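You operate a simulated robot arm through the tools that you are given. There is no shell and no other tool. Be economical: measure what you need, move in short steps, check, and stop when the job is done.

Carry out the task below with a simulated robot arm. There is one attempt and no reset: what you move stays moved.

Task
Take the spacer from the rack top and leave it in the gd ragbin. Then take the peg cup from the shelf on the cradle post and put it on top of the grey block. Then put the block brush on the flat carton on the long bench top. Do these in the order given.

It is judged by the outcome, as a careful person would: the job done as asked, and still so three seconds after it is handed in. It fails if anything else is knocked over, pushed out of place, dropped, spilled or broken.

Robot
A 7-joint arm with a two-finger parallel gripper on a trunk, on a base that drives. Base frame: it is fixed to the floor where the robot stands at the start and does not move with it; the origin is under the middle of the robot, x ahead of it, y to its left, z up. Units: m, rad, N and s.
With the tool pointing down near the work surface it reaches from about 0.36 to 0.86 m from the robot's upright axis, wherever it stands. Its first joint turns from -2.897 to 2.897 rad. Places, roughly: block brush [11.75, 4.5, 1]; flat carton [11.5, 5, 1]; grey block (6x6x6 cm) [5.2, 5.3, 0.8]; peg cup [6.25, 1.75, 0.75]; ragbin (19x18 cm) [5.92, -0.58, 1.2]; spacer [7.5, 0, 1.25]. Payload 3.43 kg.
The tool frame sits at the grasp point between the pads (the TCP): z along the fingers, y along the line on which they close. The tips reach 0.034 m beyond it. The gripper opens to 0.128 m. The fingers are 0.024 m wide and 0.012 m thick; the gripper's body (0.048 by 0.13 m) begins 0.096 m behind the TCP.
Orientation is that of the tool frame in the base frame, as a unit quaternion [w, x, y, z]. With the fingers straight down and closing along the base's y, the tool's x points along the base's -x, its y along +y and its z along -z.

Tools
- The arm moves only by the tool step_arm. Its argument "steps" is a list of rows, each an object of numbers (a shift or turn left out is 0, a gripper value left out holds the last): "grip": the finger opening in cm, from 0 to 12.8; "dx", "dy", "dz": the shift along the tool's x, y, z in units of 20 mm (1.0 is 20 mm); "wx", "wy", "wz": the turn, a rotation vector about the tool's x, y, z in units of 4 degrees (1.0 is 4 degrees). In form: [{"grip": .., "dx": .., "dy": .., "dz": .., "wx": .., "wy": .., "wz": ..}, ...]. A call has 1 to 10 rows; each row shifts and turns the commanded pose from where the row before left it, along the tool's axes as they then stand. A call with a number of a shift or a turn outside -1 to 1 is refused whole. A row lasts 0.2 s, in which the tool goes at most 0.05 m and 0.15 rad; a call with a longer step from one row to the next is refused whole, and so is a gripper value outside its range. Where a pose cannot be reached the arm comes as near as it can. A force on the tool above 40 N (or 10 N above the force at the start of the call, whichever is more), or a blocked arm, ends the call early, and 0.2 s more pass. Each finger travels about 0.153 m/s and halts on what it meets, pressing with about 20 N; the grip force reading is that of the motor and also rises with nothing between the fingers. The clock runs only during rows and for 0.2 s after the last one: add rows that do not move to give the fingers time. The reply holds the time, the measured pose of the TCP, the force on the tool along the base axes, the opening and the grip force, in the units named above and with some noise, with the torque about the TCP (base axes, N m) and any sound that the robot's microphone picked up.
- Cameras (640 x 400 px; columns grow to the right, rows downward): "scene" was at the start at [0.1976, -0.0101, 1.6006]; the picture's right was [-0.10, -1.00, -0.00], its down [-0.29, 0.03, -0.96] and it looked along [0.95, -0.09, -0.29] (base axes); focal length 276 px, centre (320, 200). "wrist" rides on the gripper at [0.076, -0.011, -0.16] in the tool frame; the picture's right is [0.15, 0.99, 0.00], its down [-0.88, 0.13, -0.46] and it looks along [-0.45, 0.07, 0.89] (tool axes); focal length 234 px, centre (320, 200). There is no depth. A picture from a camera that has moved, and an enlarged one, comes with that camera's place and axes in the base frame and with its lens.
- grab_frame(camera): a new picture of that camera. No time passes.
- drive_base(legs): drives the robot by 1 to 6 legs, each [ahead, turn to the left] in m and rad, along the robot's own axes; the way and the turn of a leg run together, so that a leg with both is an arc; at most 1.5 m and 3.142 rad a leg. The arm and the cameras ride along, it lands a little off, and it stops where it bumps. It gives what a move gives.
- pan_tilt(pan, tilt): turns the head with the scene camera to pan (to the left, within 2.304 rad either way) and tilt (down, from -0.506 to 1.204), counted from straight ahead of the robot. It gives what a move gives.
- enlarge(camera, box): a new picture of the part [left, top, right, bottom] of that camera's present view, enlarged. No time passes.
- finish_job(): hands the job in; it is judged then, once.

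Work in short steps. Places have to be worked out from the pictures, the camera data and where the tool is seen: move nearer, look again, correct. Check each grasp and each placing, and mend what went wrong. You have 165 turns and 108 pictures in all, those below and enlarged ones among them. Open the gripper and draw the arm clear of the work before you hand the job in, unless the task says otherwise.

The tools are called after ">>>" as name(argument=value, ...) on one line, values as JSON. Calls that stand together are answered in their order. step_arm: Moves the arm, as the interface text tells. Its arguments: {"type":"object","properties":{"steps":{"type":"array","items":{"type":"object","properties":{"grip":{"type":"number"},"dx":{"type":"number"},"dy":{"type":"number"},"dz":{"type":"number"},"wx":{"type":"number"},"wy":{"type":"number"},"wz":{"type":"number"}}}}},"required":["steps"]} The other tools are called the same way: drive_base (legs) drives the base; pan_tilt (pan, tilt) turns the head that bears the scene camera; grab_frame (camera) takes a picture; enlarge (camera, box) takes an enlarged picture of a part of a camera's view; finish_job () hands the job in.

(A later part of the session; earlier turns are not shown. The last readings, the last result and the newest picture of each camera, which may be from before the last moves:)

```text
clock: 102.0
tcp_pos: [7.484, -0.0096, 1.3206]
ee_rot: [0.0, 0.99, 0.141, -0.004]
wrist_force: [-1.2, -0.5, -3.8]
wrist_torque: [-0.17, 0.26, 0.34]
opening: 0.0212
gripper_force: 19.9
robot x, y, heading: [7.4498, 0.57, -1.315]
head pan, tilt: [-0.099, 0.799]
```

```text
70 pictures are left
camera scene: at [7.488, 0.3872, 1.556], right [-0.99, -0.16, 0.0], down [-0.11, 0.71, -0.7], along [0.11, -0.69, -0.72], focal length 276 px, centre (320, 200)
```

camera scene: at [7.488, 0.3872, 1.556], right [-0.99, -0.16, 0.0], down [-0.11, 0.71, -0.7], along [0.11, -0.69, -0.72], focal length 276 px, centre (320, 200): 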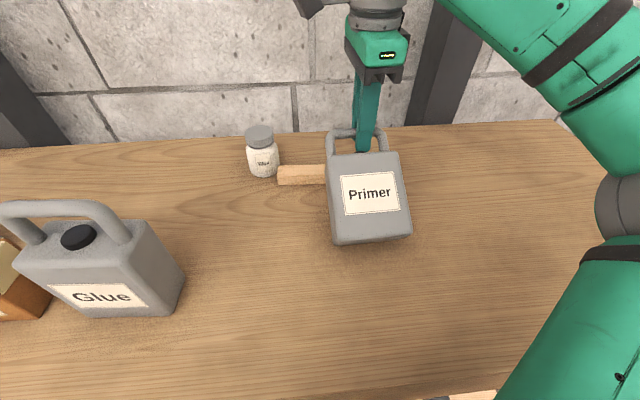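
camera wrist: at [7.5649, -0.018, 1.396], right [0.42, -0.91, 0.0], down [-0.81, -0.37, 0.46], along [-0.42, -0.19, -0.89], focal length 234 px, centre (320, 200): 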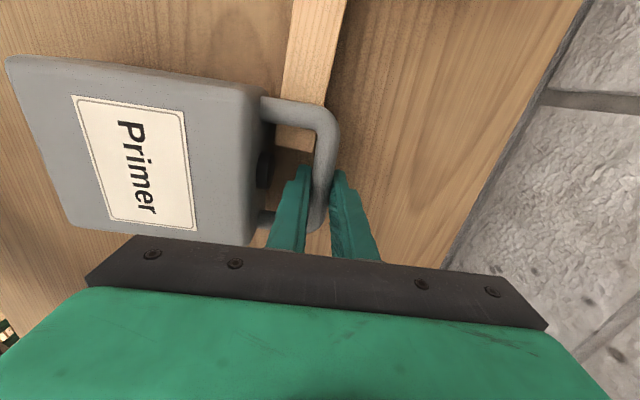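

Works: the can is tipping up (~30°). Continue the arc.

>>> step_arm(steps=[{"dy": -0.55, "dz": -0.55}, {"dy": -0.58, "dz": -0.5}, {"dy": -0.6, "dz": -0.5}, {"dy": -0.65, "dz": -0.38}, {"dy": -0.68, "dz": -0.33}, {"dy": -0.7, "dz": -0.3}])

>>> grab_frame(camera="scene")

```text
clock: 103.4
tcp_pos: [7.4636, 0.062, 1.3724]
ee_rot: [-0.002, 0.99, 0.141, -0.004]
wrist_force: [1.2, -0.8, 1.5]
wrist_torque: [0.16, -0.53, -0.35]
opening: 0.0215
gripper_force: 20.1
robot x, y, heading: [7.4477, 0.5716, -1.315]
head pan, tilt: [-0.099, 0.799]
```

```text
69 pictures are left
camera scene: at [7.488, 0.3872, 1.556], right [-0.99, -0.16, 0.0], down [-0.11, 0.71, -0.7], along [0.11, -0.69, -0.72], focal length 276 px, centre (320, 200)
```

scene: 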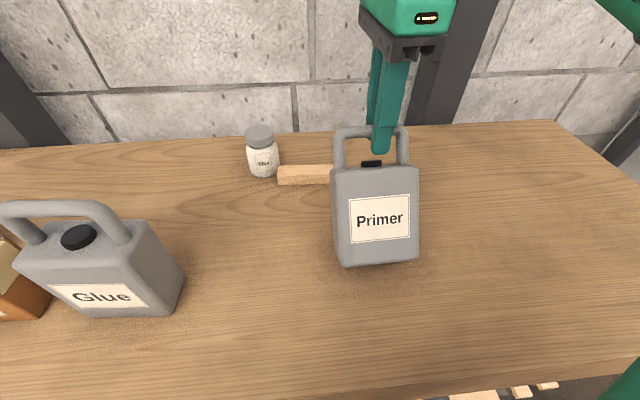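

About 60° up. Continue the last 30°.

>>> step_arm(steps=[{"dy": -0.75, "dz": -0.15}, {"dy": -0.75, "dz": -0.13}, {"dy": -0.75, "dz": -0.1}, {"dy": -0.7, "dz": 0}, {"dy": -0.6, "dz": 0}])

>>> grab_frame(camera="scene")

```text
clock: 104.6
tcp_pos: [7.4445, 0.1308, 1.3804]
ee_rot: [-0.002, 0.99, 0.141, -0.003]
wrist_force: [-0.5, 0.9, 15.5]
wrist_torque: [0.22, 0.11, -0.43]
opening: 0.0184
gripper_force: 19.8
robot x, y, heading: [7.4521, 0.5751, -1.311]
head pan, tilt: [-0.099, 0.799]
```

```text
68 pictures are left
camera scene: at [7.4879, 0.3877, 1.5561], right [-0.99, -0.16, 0.0], down [-0.11, 0.71, -0.7], along [0.11, -0.69, -0.72], focal length 276 px, centre (320, 200)
```

scene: 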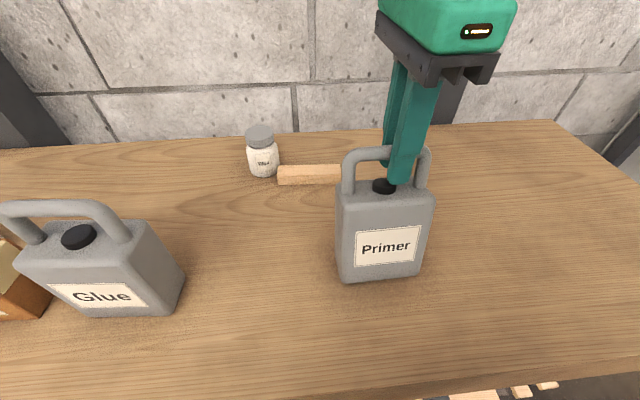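

Upright, back at nearly its original spot. Ease off the pressure and open the fingers.

>>> step_arm(steps=[{"dz": -0.1}, {"grip": 2.4}, {"grip": 3.2}, {}])

>>> grab_frame(camera="scene")

>>> grab_frame(camera="wrist")

```text
clock: 105.6
tcp_pos: [7.4439, 0.1297, 1.3827]
ee_rot: [-0.002, 0.99, 0.142, -0.004]
wrist_force: [0.4, 0.9, 0.5]
wrist_torque: [-0.02, 0.03, -0.03]
opening: 0.0324
gripper_force: 0.3
robot x, y, heading: [7.4459, 0.5713, -1.312]
head pan, tilt: [-0.099, 0.799]
```

```text
67 pictures are left
camera scene: at [7.4879, 0.3875, 1.5561], right [-0.99, -0.16, 0.0], down [-0.11, 0.71, -0.7], along [0.11, -0.69, -0.72], focal length 276 px, centre (320, 200)
```

scene: 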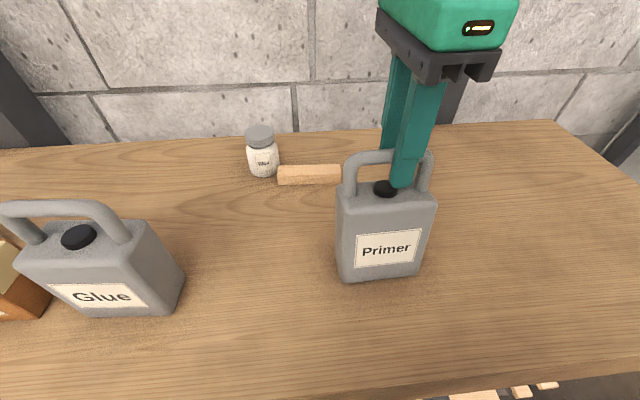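

```text
66 pictures are left
camera wrist: at [7.5144, 0.1622, 1.5411], right [0.42, -0.91, 0.0], down [-0.81, -0.37, 0.46], along [-0.42, -0.19, -0.89], focal length 234 px, centre (320, 200)
```

wrist: 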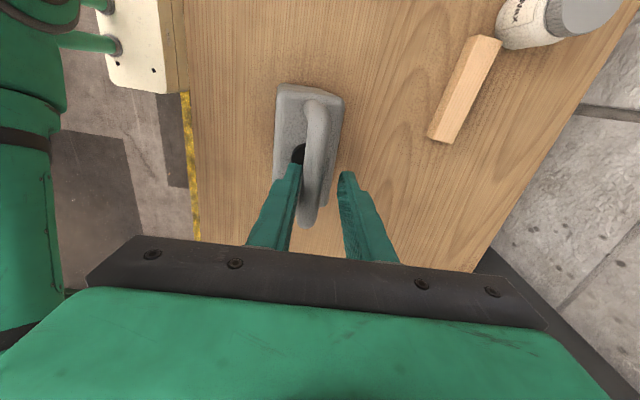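

The can stands. Raise straight out of the handle.

>>> step_arm(steps=[{"dz": -0.7}, {"dz": -0.7}, {"dz": -0.6}, {"dz": -0.4}, {}])

>>> grab_frame(camera="scene")

```text
clock: 106.8
tcp_pos: [7.4406, 0.1276, 1.4267]
ee_rot: [-0.004, 0.99, 0.141, 0.008]
wrist_force: [-0.2, 0.2, 1.0]
wrist_torque: [0.03, -0.01, -0.02]
opening: 0.0322
gripper_force: 0.0
robot x, y, heading: [7.4504, 0.5684, -1.306]
head pan, tilt: [-0.099, 0.799]
```

```text
65 pictures are left
camera scene: at [7.4879, 0.3875, 1.5561], right [-0.99, -0.16, 0.0], down [-0.11, 0.71, -0.7], along [0.11, -0.69, -0.72], focal length 276 px, centre (320, 200)
```

scene: 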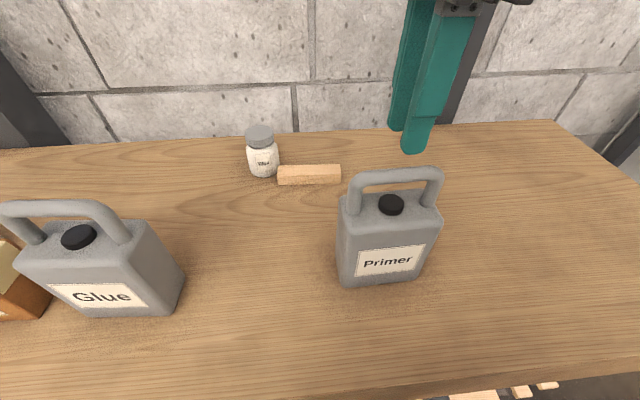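

Can stands free. Now move to hover over the spacer centre (7.573,-0.009).

>>> step_arm(steps=[{"dx": 0.6, "dy": 0.4, "wz": 0.7}, {"dx": 0.9, "dy": 0.9}, {"dx": 0.9, "dy": 0.9}, {"dx": 0.9, "dy": 0.9}, {"dx": 0.9, "dy": 0.9}, {"dx": 0.25, "dy": 0.9}, {"dy": 0.9, "grip": 6}, {"dy": 0.9, "dz": 0.5}, {"dy": 0.9, "dz": 0.5}, {"dy": 0.8, "dz": 0.5}])

>>> grab_frame(camera="wrist")

>>> grab_frame(camera="scene")

```text
clock: 109.0
tcp_pos: [7.5695, -0.0127, 1.3983]
ee_rot: [0.0, 0.993, 0.117, -0.005]
wrist_force: [-0.4, -0.5, -0.2]
wrist_torque: [-0.03, -0.03, 0.02]
opening: 0.0601
gripper_force: 0.0
robot x, y, heading: [7.4515, 0.5694, -1.312]
head pan, tilt: [-0.099, 0.799]
```

```text
64 pictures are left
camera wrist: at [7.6425, 0.0173, 1.5555], right [0.37, -0.93, 0.0], down [-0.82, -0.33, 0.47], along [-0.43, -0.17, -0.89], focal length 234 px, centre (320, 200)
```

wrist: 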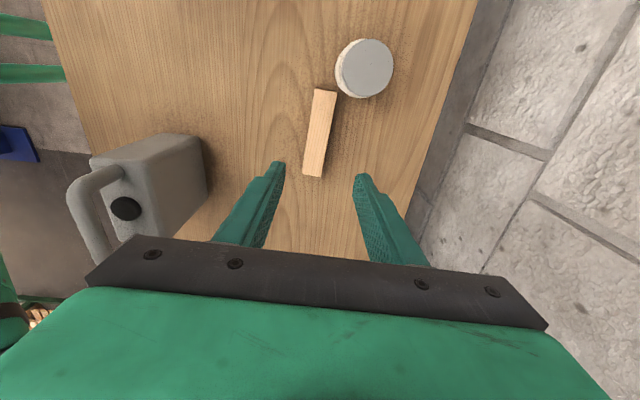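

```text
63 pictures are left
camera scene: at [7.4879, 0.3876, 1.5561], right [-0.99, -0.16, 0.0], down [-0.11, 0.71, -0.7], along [0.11, -0.69, -0.72], focal length 276 px, centre (320, 200)
```

scene: 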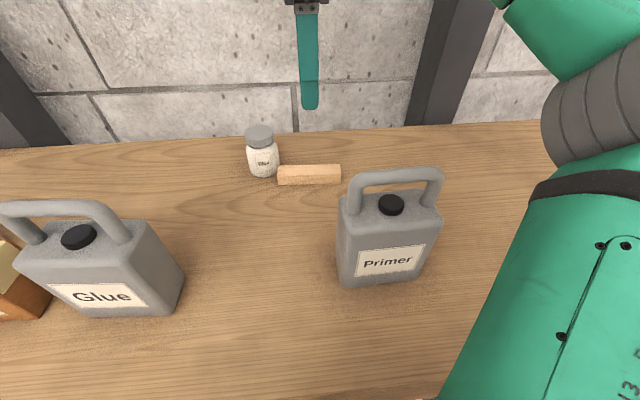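

Aligned over the spacer centre and the elbow is right of the can. Descend partway and check the elbow.

>>> step_arm(steps=[{"dz": 1, "dx": 0.2}, {"dz": 1}, {"dz": 1}, {"dz": 1}, {"dz": 1}])

>>> grab_frame(camera="scene")

```text
clock: 110.2
tcp_pos: [7.5729, -0.0126, 1.2977]
ee_rot: [0.0, 0.993, 0.116, -0.003]
wrist_force: [-0.4, 0.1, 0.1]
wrist_torque: [0.04, 0.0, -0.02]
opening: 0.0599
gripper_force: 0.0
robot x, y, heading: [7.456, 0.5679, -1.314]
head pan, tilt: [-0.099, 0.799]
```

```text
62 pictures are left
camera scene: at [7.488, 0.3876, 1.5561], right [-0.99, -0.16, 0.0], down [-0.11, 0.71, -0.7], along [0.11, -0.69, -0.72], focal length 276 px, centre (320, 200)
```

scene: 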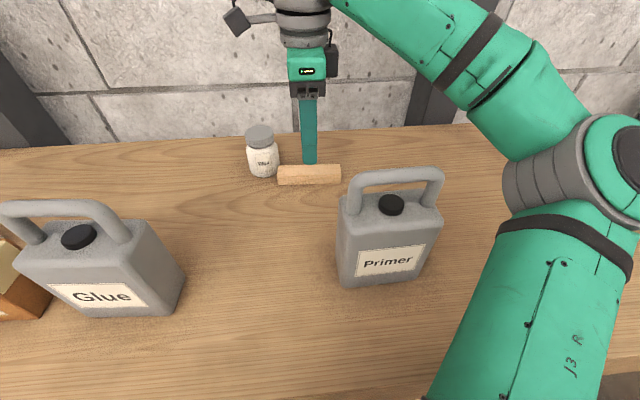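

Elbow keeps clear of the can. Descend the last 6.5 cm slowly and close.

>>> step_arm(steps=[{"dz": 0.8}, {"dz": 0.8}, {"dz": 0.8}, {"dz": 0.8}, {}])

>>> grab_frame(camera="scene")

>>> step_arm(steps=[{"grip": 4}, {"grip": 3}, {"grip": 2}, {"grip": 1.5}, {}])

```text
clock: 111.4
tcp_pos: [7.571, -0.0115, 1.2347]
ee_rot: [0.0, 0.993, 0.117, -0.003]
wrist_force: [-0.6, 0.7, 1.3]
wrist_torque: [-0.05, -0.01, 0.01]
opening: 0.0601
gripper_force: 0.0
robot x, y, heading: [7.4484, 0.5698, -1.314]
head pan, tilt: [-0.099, 0.799]
```

```text
61 pictures are left
camera scene: at [7.488, 0.3875, 1.5561], right [-0.99, -0.16, 0.0], down [-0.11, 0.71, -0.7], along [0.11, -0.69, -0.72], focal length 276 px, centre (320, 200)
```

scene: 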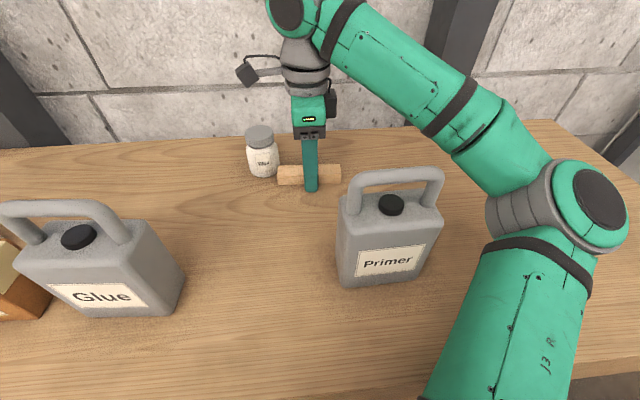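

```text
clock: 112.6
tcp_pos: [7.5714, -0.0108, 1.2343]
ee_rot: [-0.001, 0.993, 0.116, -0.003]
wrist_force: [-0.1, 0.2, 0.0]
wrist_torque: [-0.02, 0.02, 0.0]
opening: 0.0292
gripper_force: 20.4
robot x, y, heading: [7.4451, 0.5684, -1.307]
head pan, tilt: [-0.099, 0.799]
```

Spacer gripped (2.9 cm). Lift straight up, shift left between the cans, and check.

>>> step_arm(steps=[{"dz": -1}, {"dz": -1}, {"dz": -1}, {"dz": -1}, {"dz": -1}, {"dz": -1}, {"dz": -1}, {"dz": -1}])

>>> step_arm(steps=[{"dx": 1}, {"dx": 1}, {"dx": 1}, {"dx": 1}, {}])

>>> grab_frame(camera="scene")

```text
clock: 114.4
tcp_pos: [7.5735, -0.0112, 1.3964]
ee_rot: [-0.001, 0.993, 0.117, -0.004]
wrist_force: [0.1, -1.0, -0.7]
wrist_torque: [0.04, -0.03, 0.01]
opening: 0.0288
gripper_force: 20.0
robot x, y, heading: [7.4499, 0.5691, -1.311]
head pan, tilt: [-0.099, 0.799]
```

```text
clock: 115.6
tcp_pos: [7.6511, 0.0081, 1.3953]
ee_rot: [0.0, 0.993, 0.116, -0.004]
wrist_force: [-0.1, -0.6, -0.4]
wrist_torque: [0.02, -0.02, 0.0]
opening: 0.0288
gripper_force: 20.4
robot x, y, heading: [7.4444, 0.5685, -1.316]
head pan, tilt: [-0.099, 0.799]
```

```text
60 pictures are left
camera scene: at [7.488, 0.3875, 1.5561], right [-0.99, -0.16, 0.0], down [-0.11, 0.71, -0.7], along [0.11, -0.69, -0.72], focal length 276 px, centre (320, 200)
```

scene: 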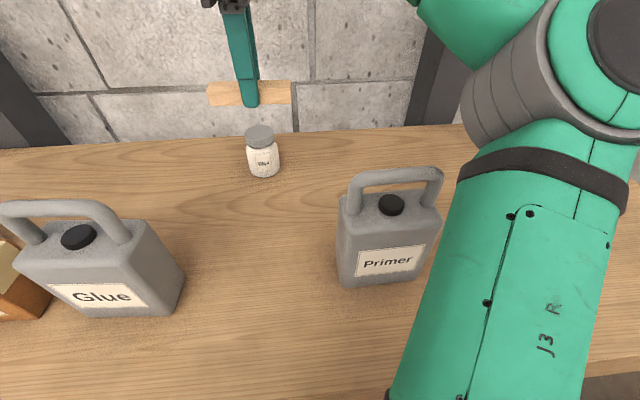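

Spacer held, can untouched. Retract toward the robot.

>>> step_arm(steps=[{"dy": -1}, {"dy": -1}, {"dy": -1}, {"dy": -1}, {"dy": -1}, {"dy": -1}, {"dy": -1}, {"dy": -1}, {"dy": -1}])

>>> grab_frame(camera="scene")

```text
clock: 117.6
tcp_pos: [7.6092, 0.1843, 1.3965]
ee_rot: [-0.002, 0.993, 0.117, -0.004]
wrist_force: [0.3, 0.1, -0.8]
wrist_torque: [-0.04, 0.01, 0.02]
opening: 0.0288
gripper_force: 19.4
robot x, y, heading: [7.4466, 0.5695, -1.312]
head pan, tilt: [-0.099, 0.799]
```

```text
59 pictures are left
camera scene: at [7.4881, 0.3873, 1.556], right [-0.99, -0.16, 0.0], down [-0.11, 0.71, -0.7], along [0.11, -0.69, -0.72], focal length 276 px, centre (320, 200)
```

scene: 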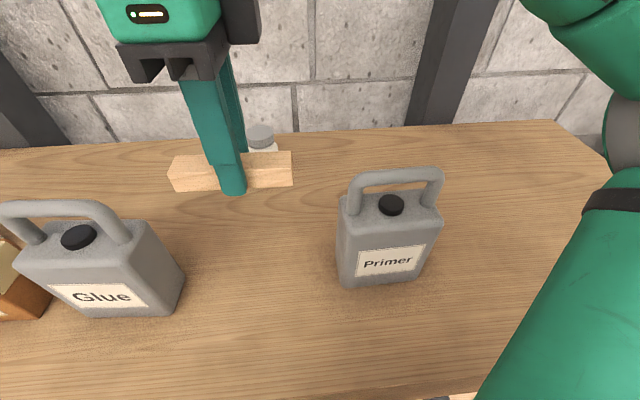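

Now back out of the rack and drive back along the aisle to the ragbin's shelf.

>>> drive_base(legs=[[-0.55, 0], [0, -1.575], [0.9, 0], [0.87, 0], [0, 1.575]])

>>> pan_tilt(pan=0.2, tilt=0.4)

>>> grab_frame(camera="scene")

```text
clock: 138.0
tcp_pos: [5.7631, 0.2906, 1.3972]
ee_rot: [0.0, 0.993, 0.121, -0.004]
wrist_force: [1.1, -0.4, -0.1]
wrist_torque: [-0.02, 0.0, 0.0]
opening: 0.0294
gripper_force: 20.2
robot x, y, heading: [5.6016, 0.6747, -1.299]
head pan, tilt: [-0.099, 0.799]
```

```text
clock: 138.8
tcp_pos: [5.7638, 0.2904, 1.396]
ee_rot: [-0.001, 0.993, 0.121, -0.005]
wrist_force: [0.1, 0.1, -0.3]
wrist_torque: [-0.04, -0.01, 0.03]
opening: 0.0293
gripper_force: 20.0
robot x, y, heading: [5.5989, 0.6747, -1.299]
head pan, tilt: [0.201, 0.4]
```

```text
58 pictures are left
camera scene: at [5.6682, 0.4902, 1.5911], right [-0.89, -0.45, 0.0], down [-0.18, 0.35, -0.92], along [0.42, -0.82, -0.39], focal length 276 px, centre (320, 200)
```

scene: 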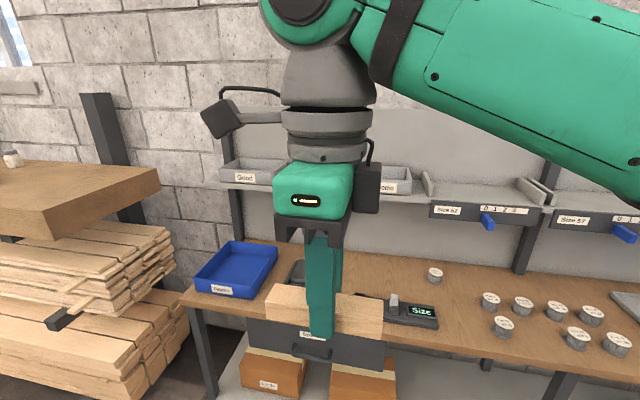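

Bins on the shelf; I zoom to read the labels.

>>> enlarge(camera="scene", box=[200, 130, 460, 230])

>>> drive_base(legs=[[0, 0.6]])

>>> pan_tilt(pan=-0.6, tilt=0.3)

>>> grab_frame(camera="scene")

```text
2.46 times, centred on (330, 180) of scene
camera zoom: at [5.6682, 0.4902, 1.5911], right [-0.89, -0.45, 0.0], down [-0.18, 0.35, -0.92], along [0.42, -0.82, -0.39], focal length 679 px, centre (295, 249)
```

zoom: 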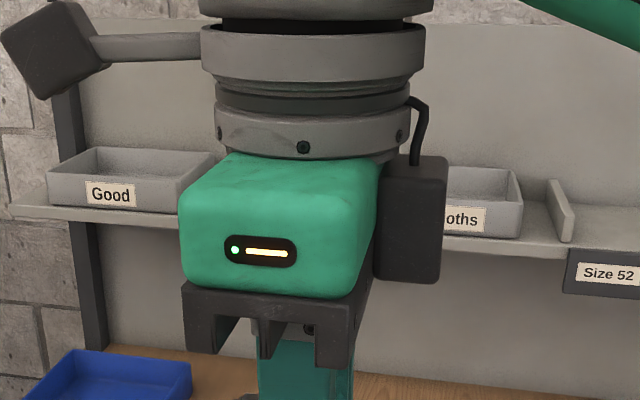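

```text
clock: 141.1
tcp_pos: [5.952, 0.4517, 1.3953]
ee_rot: [0.001, 0.912, 0.411, -0.003]
wrist_force: [-0.3, -0.6, -0.8]
wrist_torque: [0.02, -0.02, -0.01]
opening: 0.0288
gripper_force: 19.9
robot x, y, heading: [5.5996, 0.6722, -0.695]
head pan, tilt: [0.201, 0.4]
```

```text
clock: 142.2
tcp_pos: [5.9523, 0.4524, 1.3961]
ee_rot: [0.001, 0.912, 0.411, -0.003]
wrist_force: [-0.2, -0.5, -0.7]
wrist_torque: [0.0, 0.02, 0.0]
opening: 0.029
gripper_force: 19.9
robot x, y, heading: [5.598, 0.6747, -0.696]
head pan, tilt: [-0.6, 0.3]
```

```text
56 pictures are left
camera scene: at [5.7046, 0.5168, 1.6004], right [-0.96, -0.27, 0.0], down [-0.08, 0.28, -0.96], along [0.26, -0.92, -0.3], focal length 276 px, centre (320, 200)
```

scene: 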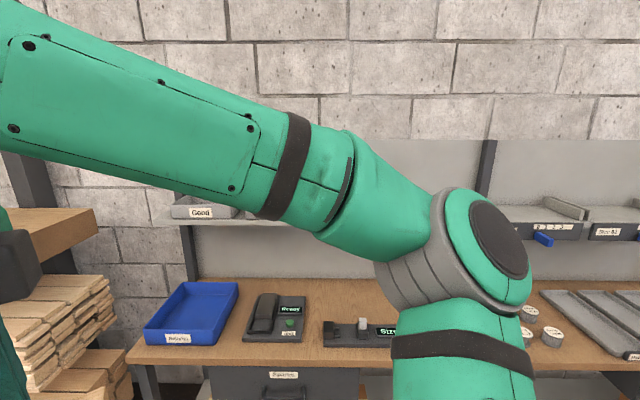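

The bin near the given place reads "…oths" (cloths = rags). I view from another angle to see all the bins.

>>> drive_base(legs=[[0, -1.3]])

>>> pan_tilt(pan=0.8, tilt=0.3)

>>> grab_frame(camera="scene")

```text
clock: 146.2
tcp_pos: [5.4843, 0.2721, 1.3959]
ee_rot: [-0.001, 0.976, -0.216, -0.003]
wrist_force: [-0.2, -0.8, -1.2]
wrist_torque: [0.02, -0.01, 0.0]
opening: 0.0293
gripper_force: 20.1
robot x, y, heading: [5.5978, 0.6712, -1.978]
head pan, tilt: [-0.6, 0.3]
```

```text
clock: 147.8
tcp_pos: [5.4856, 0.2711, 1.3954]
ee_rot: [-0.002, 0.976, -0.217, -0.003]
wrist_force: [0.1, 0.0, -0.6]
wrist_torque: [-0.03, 0.01, -0.01]
opening: 0.0291
gripper_force: 20.0
robot x, y, heading: [5.5991, 0.6747, -1.981]
head pan, tilt: [0.799, 0.3]
```

```text
55 pictures are left
camera scene: at [5.5925, 0.4912, 1.6004], right [-0.92, -0.38, 0.0], down [-0.11, 0.27, -0.96], along [0.36, -0.88, -0.3], focal length 276 px, centre (320, 200)
```

scene: 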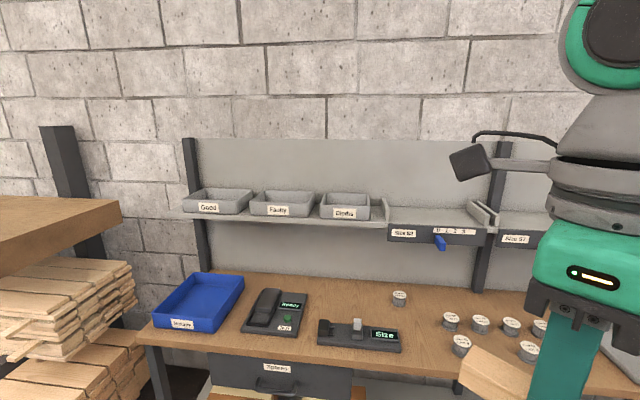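

Bins: Good, Faulty, Cloths; the ragbin at [5.92,-0.58] is "Cloths". Face the desk and drive up to it.

>>> drive_base(legs=[[0, 0.668], [0.57, 0]])

>>> pan_tilt(pan=0.0, tilt=0.5)

>>> grab_frame(camera="scene")

>>> grab_frame(camera="wrist")

```text
clock: 153.0
tcp_pos: [5.913, -0.26, 1.3965]
ee_rot: [-0.001, 0.993, 0.121, -0.003]
wrist_force: [0.8, 0.0, -0.8]
wrist_torque: [0.0, -0.02, 0.01]
opening: 0.029
gripper_force: 20.6
robot x, y, heading: [5.7475, 0.1247, -1.303]
head pan, tilt: [0.799, 0.3]
```

```text
clock: 154.2
tcp_pos: [5.9131, -0.2607, 1.396]
ee_rot: [-0.001, 0.993, 0.12, -0.003]
wrist_force: [-0.1, 0.1, -0.2]
wrist_torque: [0.03, 0.04, 0.01]
opening: 0.0291
gripper_force: 20.4
robot x, y, heading: [5.7455, 0.1236, -1.3]
head pan, tilt: [0.0, 0.499]
```

```text
54 pictures are left
camera scene: at [5.8011, -0.0659, 1.582], right [-0.96, -0.27, 0.0], down [-0.13, 0.46, -0.88], along [0.23, -0.85, -0.48], focal length 276 px, centre (320, 200)
```

scene: 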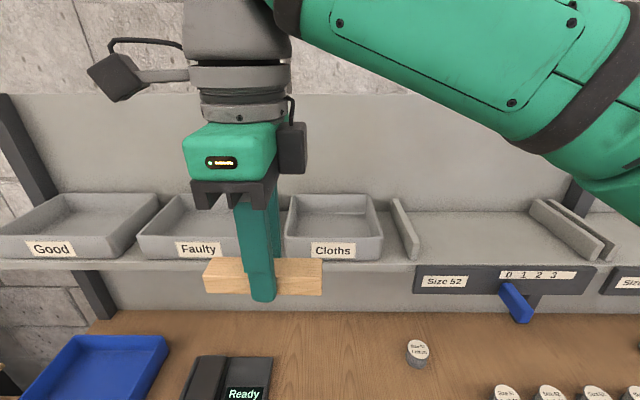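

```text
53 pictures are left
camera wrist: at [5.9851, -0.231, 1.5538], right [0.38, -0.92, 0.0], down [-0.82, -0.34, 0.46], along [-0.43, -0.17, -0.89], focal length 234 px, centre (320, 200)
```

wrist: 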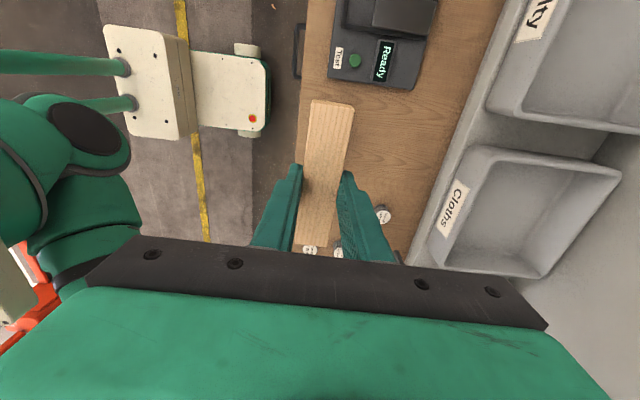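

Bin centre ≈(5.917,-0.587). Move the spacer over it, keeping above the rim.

>>> step_arm(steps=[{"dy": 1, "dx": -0.9, "dz": 0.3}, {"dy": 1, "dx": -0.9, "dz": 0.3}, {"dy": 1, "dx": -0.9, "dz": 0.3}, {"dy": 1, "dx": -0.9, "dz": 0.3}, {"dy": 1}, {"dy": 1}, {"dy": 1}, {"dy": 1}, {"dy": 1}, {"dy": 1}])

>>> step_arm(steps=[{"dy": 1}, {"dy": 1}, {"dy": 1}, {"dy": 1}, {"dy": 1}, {"dy": 0.7}])

>>> grab_frame(camera="wrist")

>>> grab_frame(camera="scene")

```text
clock: 156.4
tcp_pos: [5.8923, -0.4719, 1.3733]
ee_rot: [-0.001, 0.993, 0.121, -0.003]
wrist_force: [-0.9, -0.2, 0.0]
wrist_torque: [-0.02, -0.01, 0.01]
opening: 0.0289
gripper_force: 20.2
robot x, y, heading: [5.7504, 0.1237, -1.298]
head pan, tilt: [0.0, 0.499]
```

```text
clock: 157.8
tcp_pos: [5.9175, -0.5826, 1.3709]
ee_rot: [-0.001, 0.993, 0.121, -0.004]
wrist_force: [1.2, 0.3, -0.6]
wrist_torque: [-0.01, 0.0, 0.0]
opening: 0.0292
gripper_force: 19.9
robot x, y, heading: [5.7446, 0.1213, -1.306]
head pan, tilt: [0.0, 0.499]
```

```text
52 pictures are left
camera wrist: at [5.99, -0.5534, 1.5294], right [0.38, -0.93, 0.0], down [-0.82, -0.34, 0.46], along [-0.43, -0.17, -0.89], focal length 234 px, centre (320, 200)
```

wrist: 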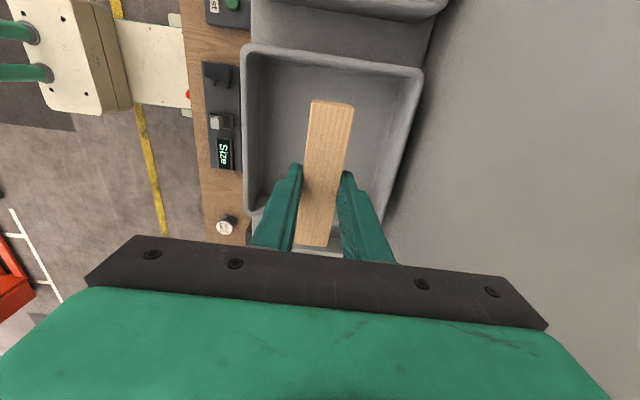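

```text
51 pictures are left
camera scene: at [5.8009, -0.0658, 1.582], right [-0.96, -0.27, 0.0], down [-0.13, 0.46, -0.88], along [0.23, -0.85, -0.48], focal length 276 px, centre (320, 200)
```

scene: 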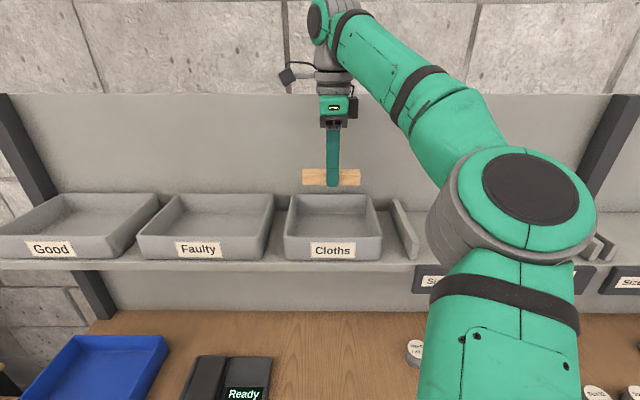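

Centered over the bin. Lower carefully, checking the elbow.

>>> step_arm(steps=[{"dz": 1}, {"dz": 1}, {"dz": 1}, {"dz": 1}, {"dz": 0.7}])

>>> grab_frame(camera="scene")

```text
clock: 159.0
tcp_pos: [5.9173, -0.581, 1.2771]
ee_rot: [0.001, 0.993, 0.121, -0.003]
wrist_force: [-0.7, -0.5, 0.3]
wrist_torque: [0.02, 0.0, 0.01]
opening: 0.0291
gripper_force: 20.4
robot x, y, heading: [5.7509, 0.1249, -1.3]
head pan, tilt: [0.0, 0.499]
```

```text
50 pictures are left
camera scene: at [5.801, -0.0658, 1.582], right [-0.96, -0.27, 0.0], down [-0.13, 0.46, -0.88], along [0.23, -0.85, -0.48], focal length 276 px, centre (320, 200)
```

scene: 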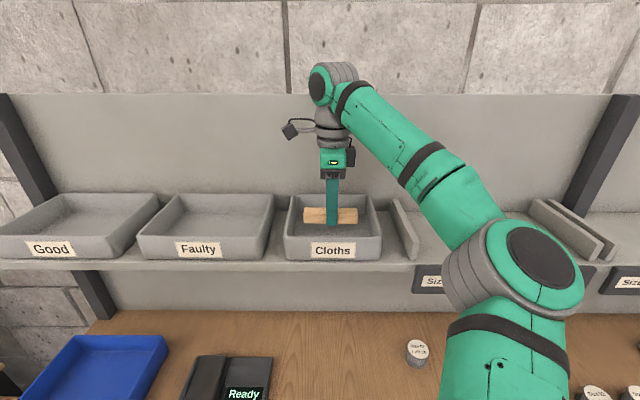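

Lower a further ~4 cm, stopping on contact.

>>> step_arm(steps=[{"dz": 0.5}, {"dz": 0.5}, {"dz": 0.5}, {}])

>>> enlarge(camera="scene", box=[250, 140, 530, 315])

```text
clock: 160.0
tcp_pos: [5.9174, -0.5825, 1.2475]
ee_rot: [0.0, 0.993, 0.121, -0.003]
wrist_force: [-0.6, -0.3, -0.4]
wrist_torque: [0.01, 0.02, -0.01]
opening: 0.0291
gripper_force: 20.1
robot x, y, heading: [5.7471, 0.1232, -1.301]
head pan, tilt: [0.0, 0.499]
```

```text
2.29 times, centred on (390, 228) of scene
camera zoom: at [5.801, -0.0659, 1.582], right [-0.96, -0.27, 0.0], down [-0.13, 0.46, -0.88], along [0.23, -0.85, -0.48], focal length 631 px, centre (160, 137)
```

zoom: 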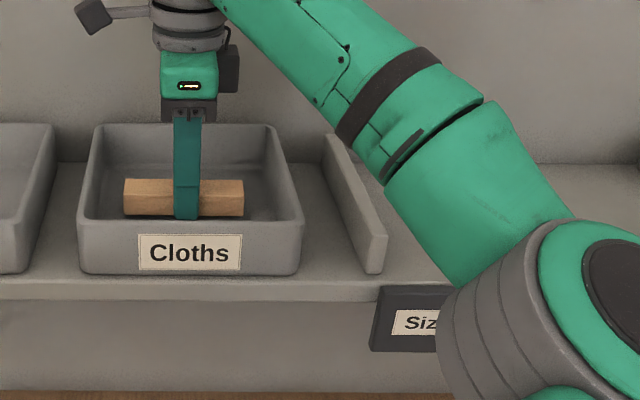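

Spacer inside the bin walls. Lower gently to touch and release.

>>> step_arm(steps=[{"dz": 0.3}, {"dz": 0.3}, {"dz": 0.2}, {}])

>>> step_arm(steps=[{"grip": 4}, {"grip": 5}, {}])

>>> step_arm(steps=[{"dz": -1}, {"dz": -1}, {"dz": -1}, {"dz": -1}, {"dz": -1}, {"dz": -1}])

>>> grab_frame(camera="scene")

```text
clock: 160.6
tcp_pos: [5.9179, -0.5825, 1.2396]
ee_rot: [0.004, 0.993, 0.122, -0.002]
wrist_force: [-0.8, 1.1, 4.2]
wrist_torque: [0.08, 0.18, 0.01]
opening: 0.0291
gripper_force: 19.6
robot x, y, heading: [5.7487, 0.1226, -1.295]
head pan, tilt: [0.0, 0.499]
stopped in row 3: the force on the tool passed its limit at 48 N (the readings are from after the stop); the commanded pose is now the measured one
```

```text
clock: 161.4
tcp_pos: [5.9179, -0.5829, 1.2401]
ee_rot: [0.004, 0.993, 0.121, -0.002]
wrist_force: [-0.2, -9.6, 13.6]
wrist_torque: [0.09, -0.08, -0.07]
opening: 0.0443
gripper_force: 0.2
robot x, y, heading: [5.7449, 0.1249, -1.301]
head pan, tilt: [0.0, 0.499]
```

```text
clock: 162.8
tcp_pos: [5.9174, -0.582, 1.3601]
ee_rot: [0.003, 0.993, 0.121, -0.002]
wrist_force: [0.1, -0.3, 0.5]
wrist_torque: [0.06, 0.0, -0.01]
opening: 0.0499
gripper_force: 0.1
robot x, y, heading: [5.75, 0.1209, -1.301]
head pan, tilt: [0.0, 0.499]
```

```text
48 pictures are left
camera scene: at [5.801, -0.0662, 1.582], right [-0.96, -0.27, 0.0], down [-0.13, 0.46, -0.88], along [0.23, -0.85, -0.48], focal length 276 px, centre (320, 200)
```

scene: 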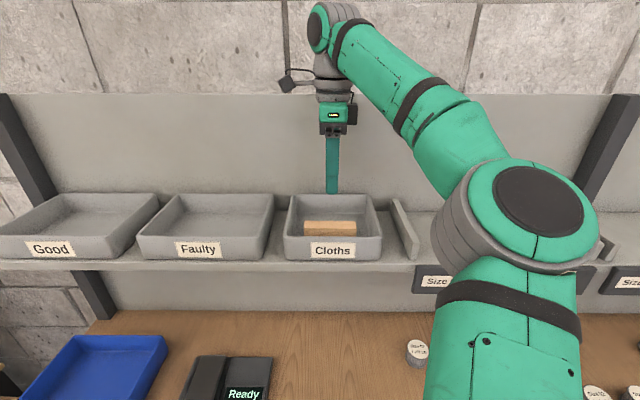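

Spacer rests in the bin. Retract the arm, then back away.

>>> step_arm(steps=[{"dy": -1}, {"dy": -1}, {"dy": -1}, {"dy": -1}, {"dy": -1}, {"dy": -1}, {"dy": -1}, {"dy": -1}, {"dy": -1}, {"dy": -1}])

>>> step_arm(steps=[{"dy": -1}, {"dy": -1}, {"dy": -1}, {"dy": -1}, {"dy": -1}, {"dy": -1, "dx": 0.5}, {"dx": 0.5, "grip": 12}])

>>> drive_base(legs=[[-0.7, 0], [0, 2.4]])

>>> pan_tilt(pan=-0.2, tilt=0.5)

>>> grab_frame(camera="scene")

```text
clock: 165.0
tcp_pos: [5.8693, -0.3871, 1.3581]
ee_rot: [0.003, 0.993, 0.121, -0.002]
wrist_force: [-0.3, -1.0, 0.3]
wrist_torque: [-0.01, 0.02, 0.01]
opening: 0.0498
gripper_force: 0.0
robot x, y, heading: [5.7489, 0.1221, -1.303]
head pan, tilt: [0.0, 0.499]
```

```text
clock: 166.6
tcp_pos: [5.8616, -0.2657, 1.3578]
ee_rot: [0.004, 0.993, 0.121, -0.003]
wrist_force: [-0.6, -0.7, -0.6]
wrist_torque: [0.03, -0.01, -0.04]
opening: 0.1203
gripper_force: 0.1
robot x, y, heading: [5.7469, 0.1246, -1.302]
head pan, tilt: [0.0, 0.499]
```

```text
clock: 176.9
tcp_pos: [5.7255, 1.1625, 1.3566]
ee_rot: [0.004, 0.231, 0.973, 0.003]
wrist_force: [0.2, -0.1, -0.3]
wrist_torque: [-0.01, -0.02, -0.04]
opening: 0.1203
gripper_force: 0.1
robot x, y, heading: [5.5569, 0.7968, 1.127]
head pan, tilt: [0.0, 0.499]
```

```text
clock: 177.7
tcp_pos: [5.7256, 1.1614, 1.356]
ee_rot: [0.004, 0.231, 0.973, 0.003]
wrist_force: [-0.3, -0.2, 0.4]
wrist_torque: [0.01, 0.01, -0.01]
opening: 0.12
gripper_force: 0.0
robot x, y, heading: [5.557, 0.7938, 1.134]
head pan, tilt: [-0.201, 0.499]
```

```text
47 pictures are left
camera scene: at [5.6546, 0.9611, 1.582], right [0.8, -0.6, 0.0], down [-0.29, -0.38, -0.88], along [0.52, 0.7, -0.48], focal length 276 px, centre (320, 200)
```

scene: 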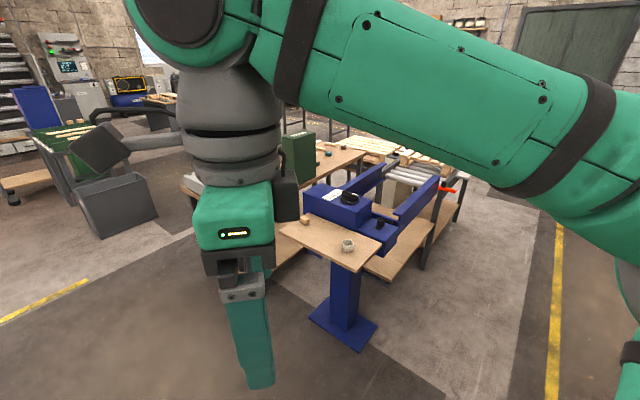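

The post's shelf is visible with a small cup. Zoom.

>>> enlarge(camera="scene", box=[270, 170, 450, 290])

```text
3.33 times, centred on (360, 230) of scene
camera zoom: at [5.6546, 0.9611, 1.582], right [0.8, -0.6, 0.0], down [-0.29, -0.38, -0.88], along [0.52, 0.7, -0.48], focal length 920 px, centre (187, 100)
```

zoom: 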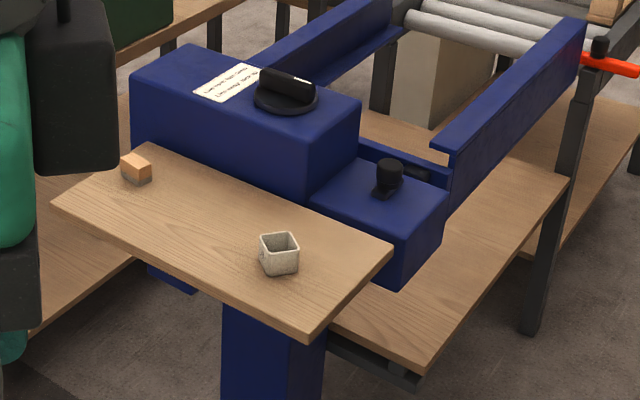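

Cup is a small square one near (6.36,1.70). Turn toward it and drive 0.6 m.

>>> drive_base(legs=[[0, -0.27], [0.6, 0]])

>>> pan_tilt(pan=0.0, tilt=0.9)

>>> grab_frame(camera="scene")

>>> grab_frame(camera="wrist")

```text
clock: 182.1
tcp_pos: [6.2185, 1.5718, 1.3569]
ee_rot: [0.004, 0.36, 0.933, 0.002]
wrist_force: [1.1, -0.4, -0.3]
wrist_torque: [0.0, 0.0, -0.02]
opening: 0.1202
gripper_force: 0.0
robot x, y, heading: [5.9529, 1.263, 0.859]
head pan, tilt: [-0.201, 0.499]
```

```text
clock: 183.0
tcp_pos: [6.2187, 1.5706, 1.3572]
ee_rot: [0.004, 0.36, 0.933, 0.002]
wrist_force: [0.1, -0.1, -0.2]
wrist_torque: [0.03, -0.01, -0.03]
opening: 0.12
gripper_force: 0.0
robot x, y, heading: [5.9583, 1.2628, 0.855]
head pan, tilt: [0.0, 0.901]
```

```text
45 pictures are left
camera scene: at [6.0738, 1.3975, 1.5482], right [0.76, -0.65, 0.0], down [-0.51, -0.59, -0.62], along [0.41, 0.47, -0.78], focal length 276 px, centre (320, 200)
```

scene: 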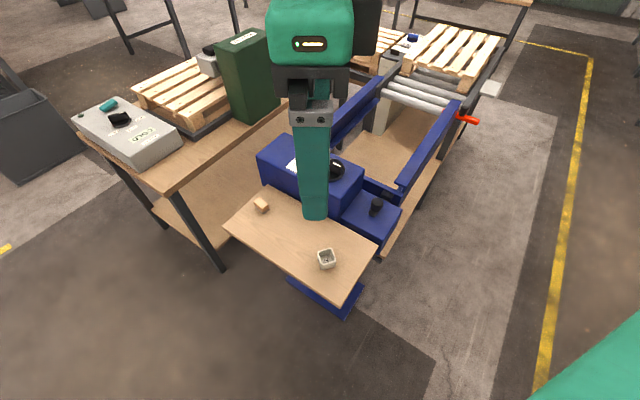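

```text
44 pictures are left
camera wrist: at [6.1531, 1.614, 1.5148], right [0.56, 0.83, 0.01], down [0.74, -0.5, 0.46], along [0.39, -0.25, -0.89], focal length 234 px, centre (320, 200)
```

wrist: 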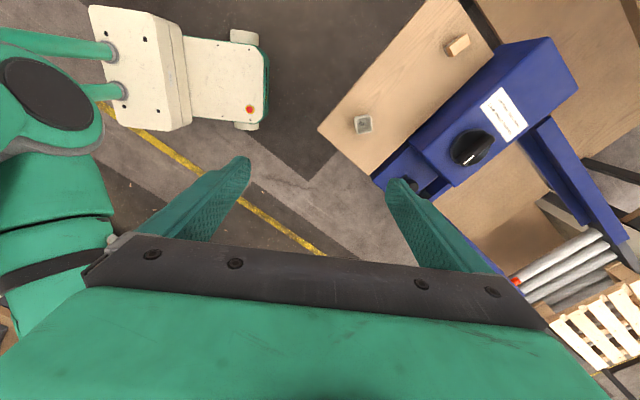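

Cup at ≈(6.328,1.662), base z≈0.79. Move above it and lower to z≈1.0 for a close look.

>>> step_arm(steps=[{"dy": 0.7, "dz": 1, "dx": -0.1}, {"dy": 0.7, "dz": 1, "dx": -0.1}, {"dy": 0.7, "dz": 1, "dx": -0.1}, {"dy": 0.7, "dz": 1, "dx": -0.1}, {"dy": 0.7, "dz": 1, "dx": -0.1}, {"dy": 0.7, "dz": 1, "dx": -0.1}, {"dy": 0.7, "dz": 1, "dx": -0.1}, {"dy": 0.7, "dz": 1, "dx": -0.1}, {"dy": 0.7, "dz": 1, "dx": -0.1}, {"dy": 0.7, "dz": 1, "dx": -0.1}])

>>> step_arm(steps=[{"dz": 1, "grip": 8}, {"dz": 1}, {"dz": 1}, {"dz": 1}, {"dz": 1}, {"dz": 1}, {}])

>>> grab_frame(camera="wrist")

```text
clock: 185.2
tcp_pos: [6.3276, 1.6619, 1.1559]
ee_rot: [0.004, 0.36, 0.933, 0.002]
wrist_force: [-0.6, -0.1, 0.6]
wrist_torque: [0.02, 0.03, -0.02]
opening: 0.1202
gripper_force: 0.1
robot x, y, heading: [5.953, 1.2617, 0.86]
head pan, tilt: [0.0, 0.901]
```

```text
clock: 186.8
tcp_pos: [6.331, 1.6606, 1.0367]
ee_rot: [0.003, 0.36, 0.933, 0.002]
wrist_force: [-0.2, 0.3, 0.4]
wrist_torque: [-0.04, -0.02, 0.0]
opening: 0.08
gripper_force: 0.1
robot x, y, heading: [5.9588, 1.2619, 0.861]
head pan, tilt: [0.0, 0.901]
```

```text
43 pictures are left
camera wrist: at [6.2649, 1.7037, 1.195], right [0.56, 0.83, 0.01], down [0.74, -0.5, 0.46], along [0.39, -0.25, -0.89], focal length 234 px, centre (320, 200)
```

wrist: 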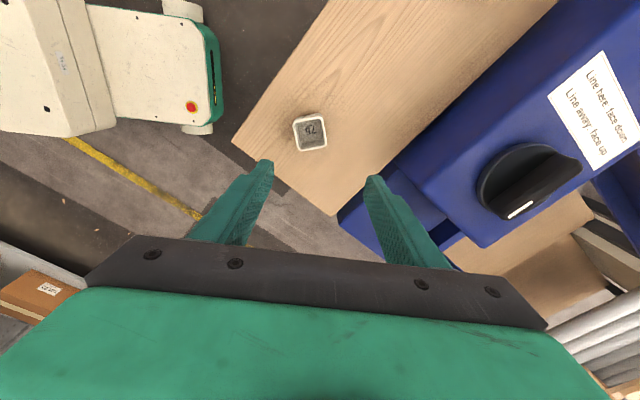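

Cup ≈4.4 cm square, rotated ~16° relative to the fingers. Correct yaw and position, lower to z≈0.93.

>>> step_arm(steps=[{"dy": -0.66, "dx": 0.14}, {"wz": -1, "dz": 1}, {"wz": -1, "dz": 1}, {"wz": -1, "dz": 1}, {"wz": -1, "dz": 1}, {"dz": 1}, {}])

>>> grab_frame(camera="wrist")

```text
clock: 188.4
tcp_pos: [6.3216, 1.6536, 0.9361]
ee_rot: [0.004, 0.227, 0.974, 0.002]
wrist_force: [-0.9, -0.2, -0.8]
wrist_torque: [0.03, 0.01, -0.02]
opening: 0.0802
gripper_force: 0.1
robot x, y, heading: [5.9562, 1.2614, 0.857]
head pan, tilt: [0.0, 0.901]
```

```text
42 pictures are left
camera wrist: at [6.2468, 1.6771, 1.0949], right [0.3, 0.95, 0.0], down [0.84, -0.27, 0.46], along [0.44, -0.14, -0.89], focal length 234 px, centre (320, 200)
```

wrist: 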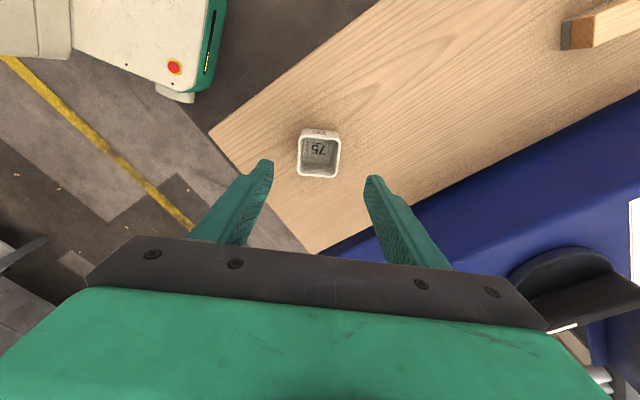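

Rotate another ~9° and descend to grasp height.

>>> step_arm(steps=[{"wz": -1, "dx": -0.17, "dy": -0.1}, {"wz": -1}, {"wz": -0.2, "dz": 0.8}, {"dz": 0.9}, {"dz": 0.9}, {}])

>>> grab_frame(camera="wrist")

```text
clock: 189.8
tcp_pos: [6.3239, 1.6509, 0.8849]
ee_rot: [0.005, 0.151, 0.989, 0.001]
wrist_force: [0.1, 0.3, -0.2]
wrist_torque: [0.01, 0.01, 0.03]
opening: 0.0803
gripper_force: 0.0
robot x, y, heading: [5.9568, 1.2638, 0.859]
head pan, tilt: [0.0, 0.901]
```

```text
41 pictures are left
camera wrist: at [6.2464, 1.6632, 1.0433], right [0.16, 0.99, 0.0], down [0.88, -0.14, 0.46], along [0.46, -0.07, -0.89], focal length 234 px, centre (320, 200)
```

wrist: 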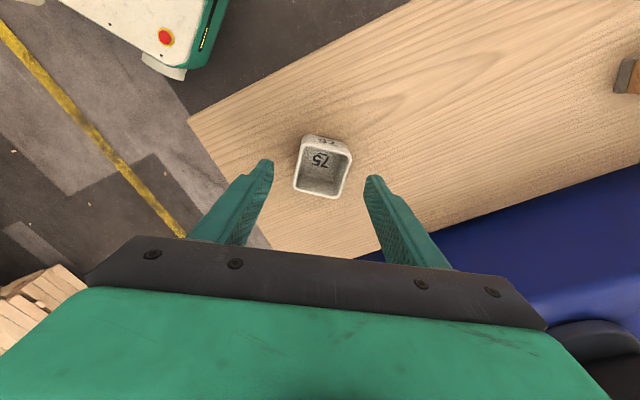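

Well centred. Small yaw fix, descend and close.

>>> step_arm(steps=[{"wz": 1, "dz": 0.7, "dy": 0.1}, {"dz": 0.9}, {"dz": 0.9}, {}, {"grip": 6}, {"grip": 5}, {"grip": 4}, {"grip": 3.5}, {}])

>>> grab_frame(camera="wrist")

```text
clock: 190.5
tcp_pos: [6.3233, 1.6528, 0.8556]
ee_rot: [0.004, 0.185, 0.983, 0.004]
wrist_force: [-2.4, -0.6, 7.3]
wrist_torque: [-0.29, 0.28, -0.11]
opening: 0.0805
gripper_force: 0.5
robot x, y, heading: [5.9595, 1.2589, 0.859]
head pan, tilt: [0.0, 0.901]
stopped in row 3: the force on the tool passed its limit at 65 N (the readings are from after the stop); the commanded pose is now the measured one
```

```text
40 pictures are left
camera wrist: at [6.2478, 1.6695, 1.0126], right [0.22, 0.97, 0.01], down [0.86, -0.2, 0.46], along [0.45, -0.1, -0.89], focal length 234 px, centre (320, 200)
```

wrist: 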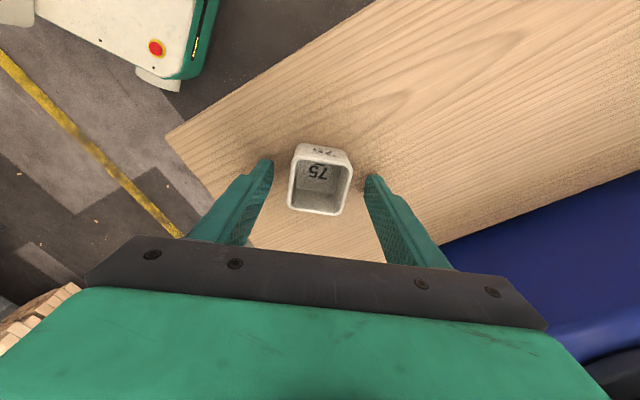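

Fingertips touched the shelf (top z≈0.82). Raise 4 mm and close.

>>> step_arm(steps=[{"dz": -0.25}, {"grip": 6.5}, {"grip": 5.5}, {"grip": 4.5}, {"grip": 3.8}, {"grip": 3.2}, {}])

>>> grab_frame(camera="wrist")

```text
clock: 192.1
tcp_pos: [6.3237, 1.6523, 0.859]
ee_rot: [0.005, 0.186, 0.983, 0.002]
wrist_force: [0.7, -0.1, 2.4]
wrist_torque: [-0.01, 0.02, 0.01]
opening: 0.0432
gripper_force: 20.1
robot x, y, heading: [5.9566, 1.2602, 0.857]
head pan, tilt: [0.0, 0.901]
```

```text
39 pictures are left
camera wrist: at [6.248, 1.669, 1.017], right [0.22, 0.97, 0.01], down [0.86, -0.2, 0.46], along [0.45, -0.1, -0.89], focal length 234 px, centre (320, 200)
```

wrist: 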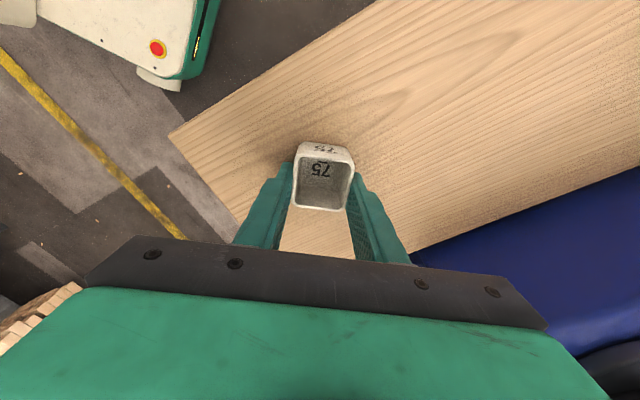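

Cup gripped (4.3 cm). Lift and draw in.

>>> step_arm(steps=[{"dz": -0.5}, {"dz": -1}, {"dz": -1}, {"dz": -1}, {"dz": -1}, {"dz": -1}, {"dz": -1}, {"dz": -1}, {"dz": -1}, {"dz": -1}])

>>> step_arm(steps=[{"dz": -1, "dx": 0.36, "dy": -0.9}, {"dz": -1, "dx": 0.36, "dy": -0.9}, {"dz": -1, "dx": 0.36, "dy": -0.9}, {"dz": -1, "dx": 0.36, "dy": -0.9}, {"dz": -1, "dx": 0.36, "dy": -0.9}, {"dz": -1, "dx": 0.36, "dy": -0.9}, {"dz": -1}, {"dz": -1}])

>>> drive_base(legs=[[-0.5, 0], [0, 0.75]])

>>> pan_tilt(pan=0.25, tilt=0.35)

>>> grab_frame(camera="scene")

```text
clock: 194.3
tcp_pos: [6.3231, 1.6526, 1.0507]
ee_rot: [0.005, 0.186, 0.983, 0.003]
wrist_force: [-0.9, 0.1, -0.3]
wrist_torque: [0.03, -0.01, 0.0]
opening: 0.0433
gripper_force: 20.4
robot x, y, heading: [5.9572, 1.2641, 0.862]
head pan, tilt: [0.0, 0.901]
```

```text
clock: 196.1
tcp_pos: [6.2407, 1.5656, 1.2079]
ee_rot: [0.004, 0.186, 0.983, 0.003]
wrist_force: [0.5, -0.2, -0.7]
wrist_torque: [-0.04, 0.01, -0.02]
opening: 0.0431
gripper_force: 20.3
robot x, y, heading: [5.9588, 1.2612, 0.863]
head pan, tilt: [0.0, 0.901]
```

```text
clock: 201.1
tcp_pos: [5.6423, 1.3158, 1.2072]
ee_rot: [0.003, -0.191, 0.982, 0.005]
wrist_force: [-0.7, 0.0, -0.9]
wrist_torque: [-0.01, -0.01, 0.05]
opening: 0.0432
gripper_force: 19.7
robot x, y, heading: [5.6401, 0.8915, 1.616]
head pan, tilt: [0.0, 0.901]
```

```text
clock: 202.1
tcp_pos: [5.6428, 1.3128, 1.2068]
ee_rot: [0.003, -0.191, 0.982, 0.005]
wrist_force: [0.0, -0.2, 0.8]
wrist_torque: [-0.01, 0.03, 0.0]
opening: 0.0432
gripper_force: 20.1
robot x, y, heading: [5.6434, 0.8981, 1.62]
head pan, tilt: [0.25, 0.351]
```

```text
38 pictures are left
camera scene: at [5.6115, 1.0892, 1.5956], right [0.96, 0.29, 0.0], down [0.1, -0.33, -0.94], along [-0.28, 0.9, -0.34], focal length 276 px, centre (320, 200)
```

scene: 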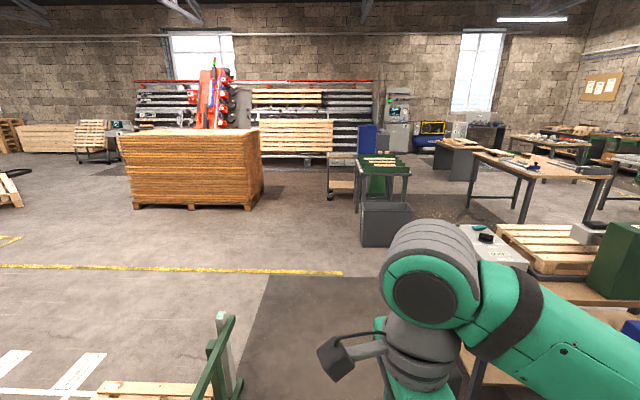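

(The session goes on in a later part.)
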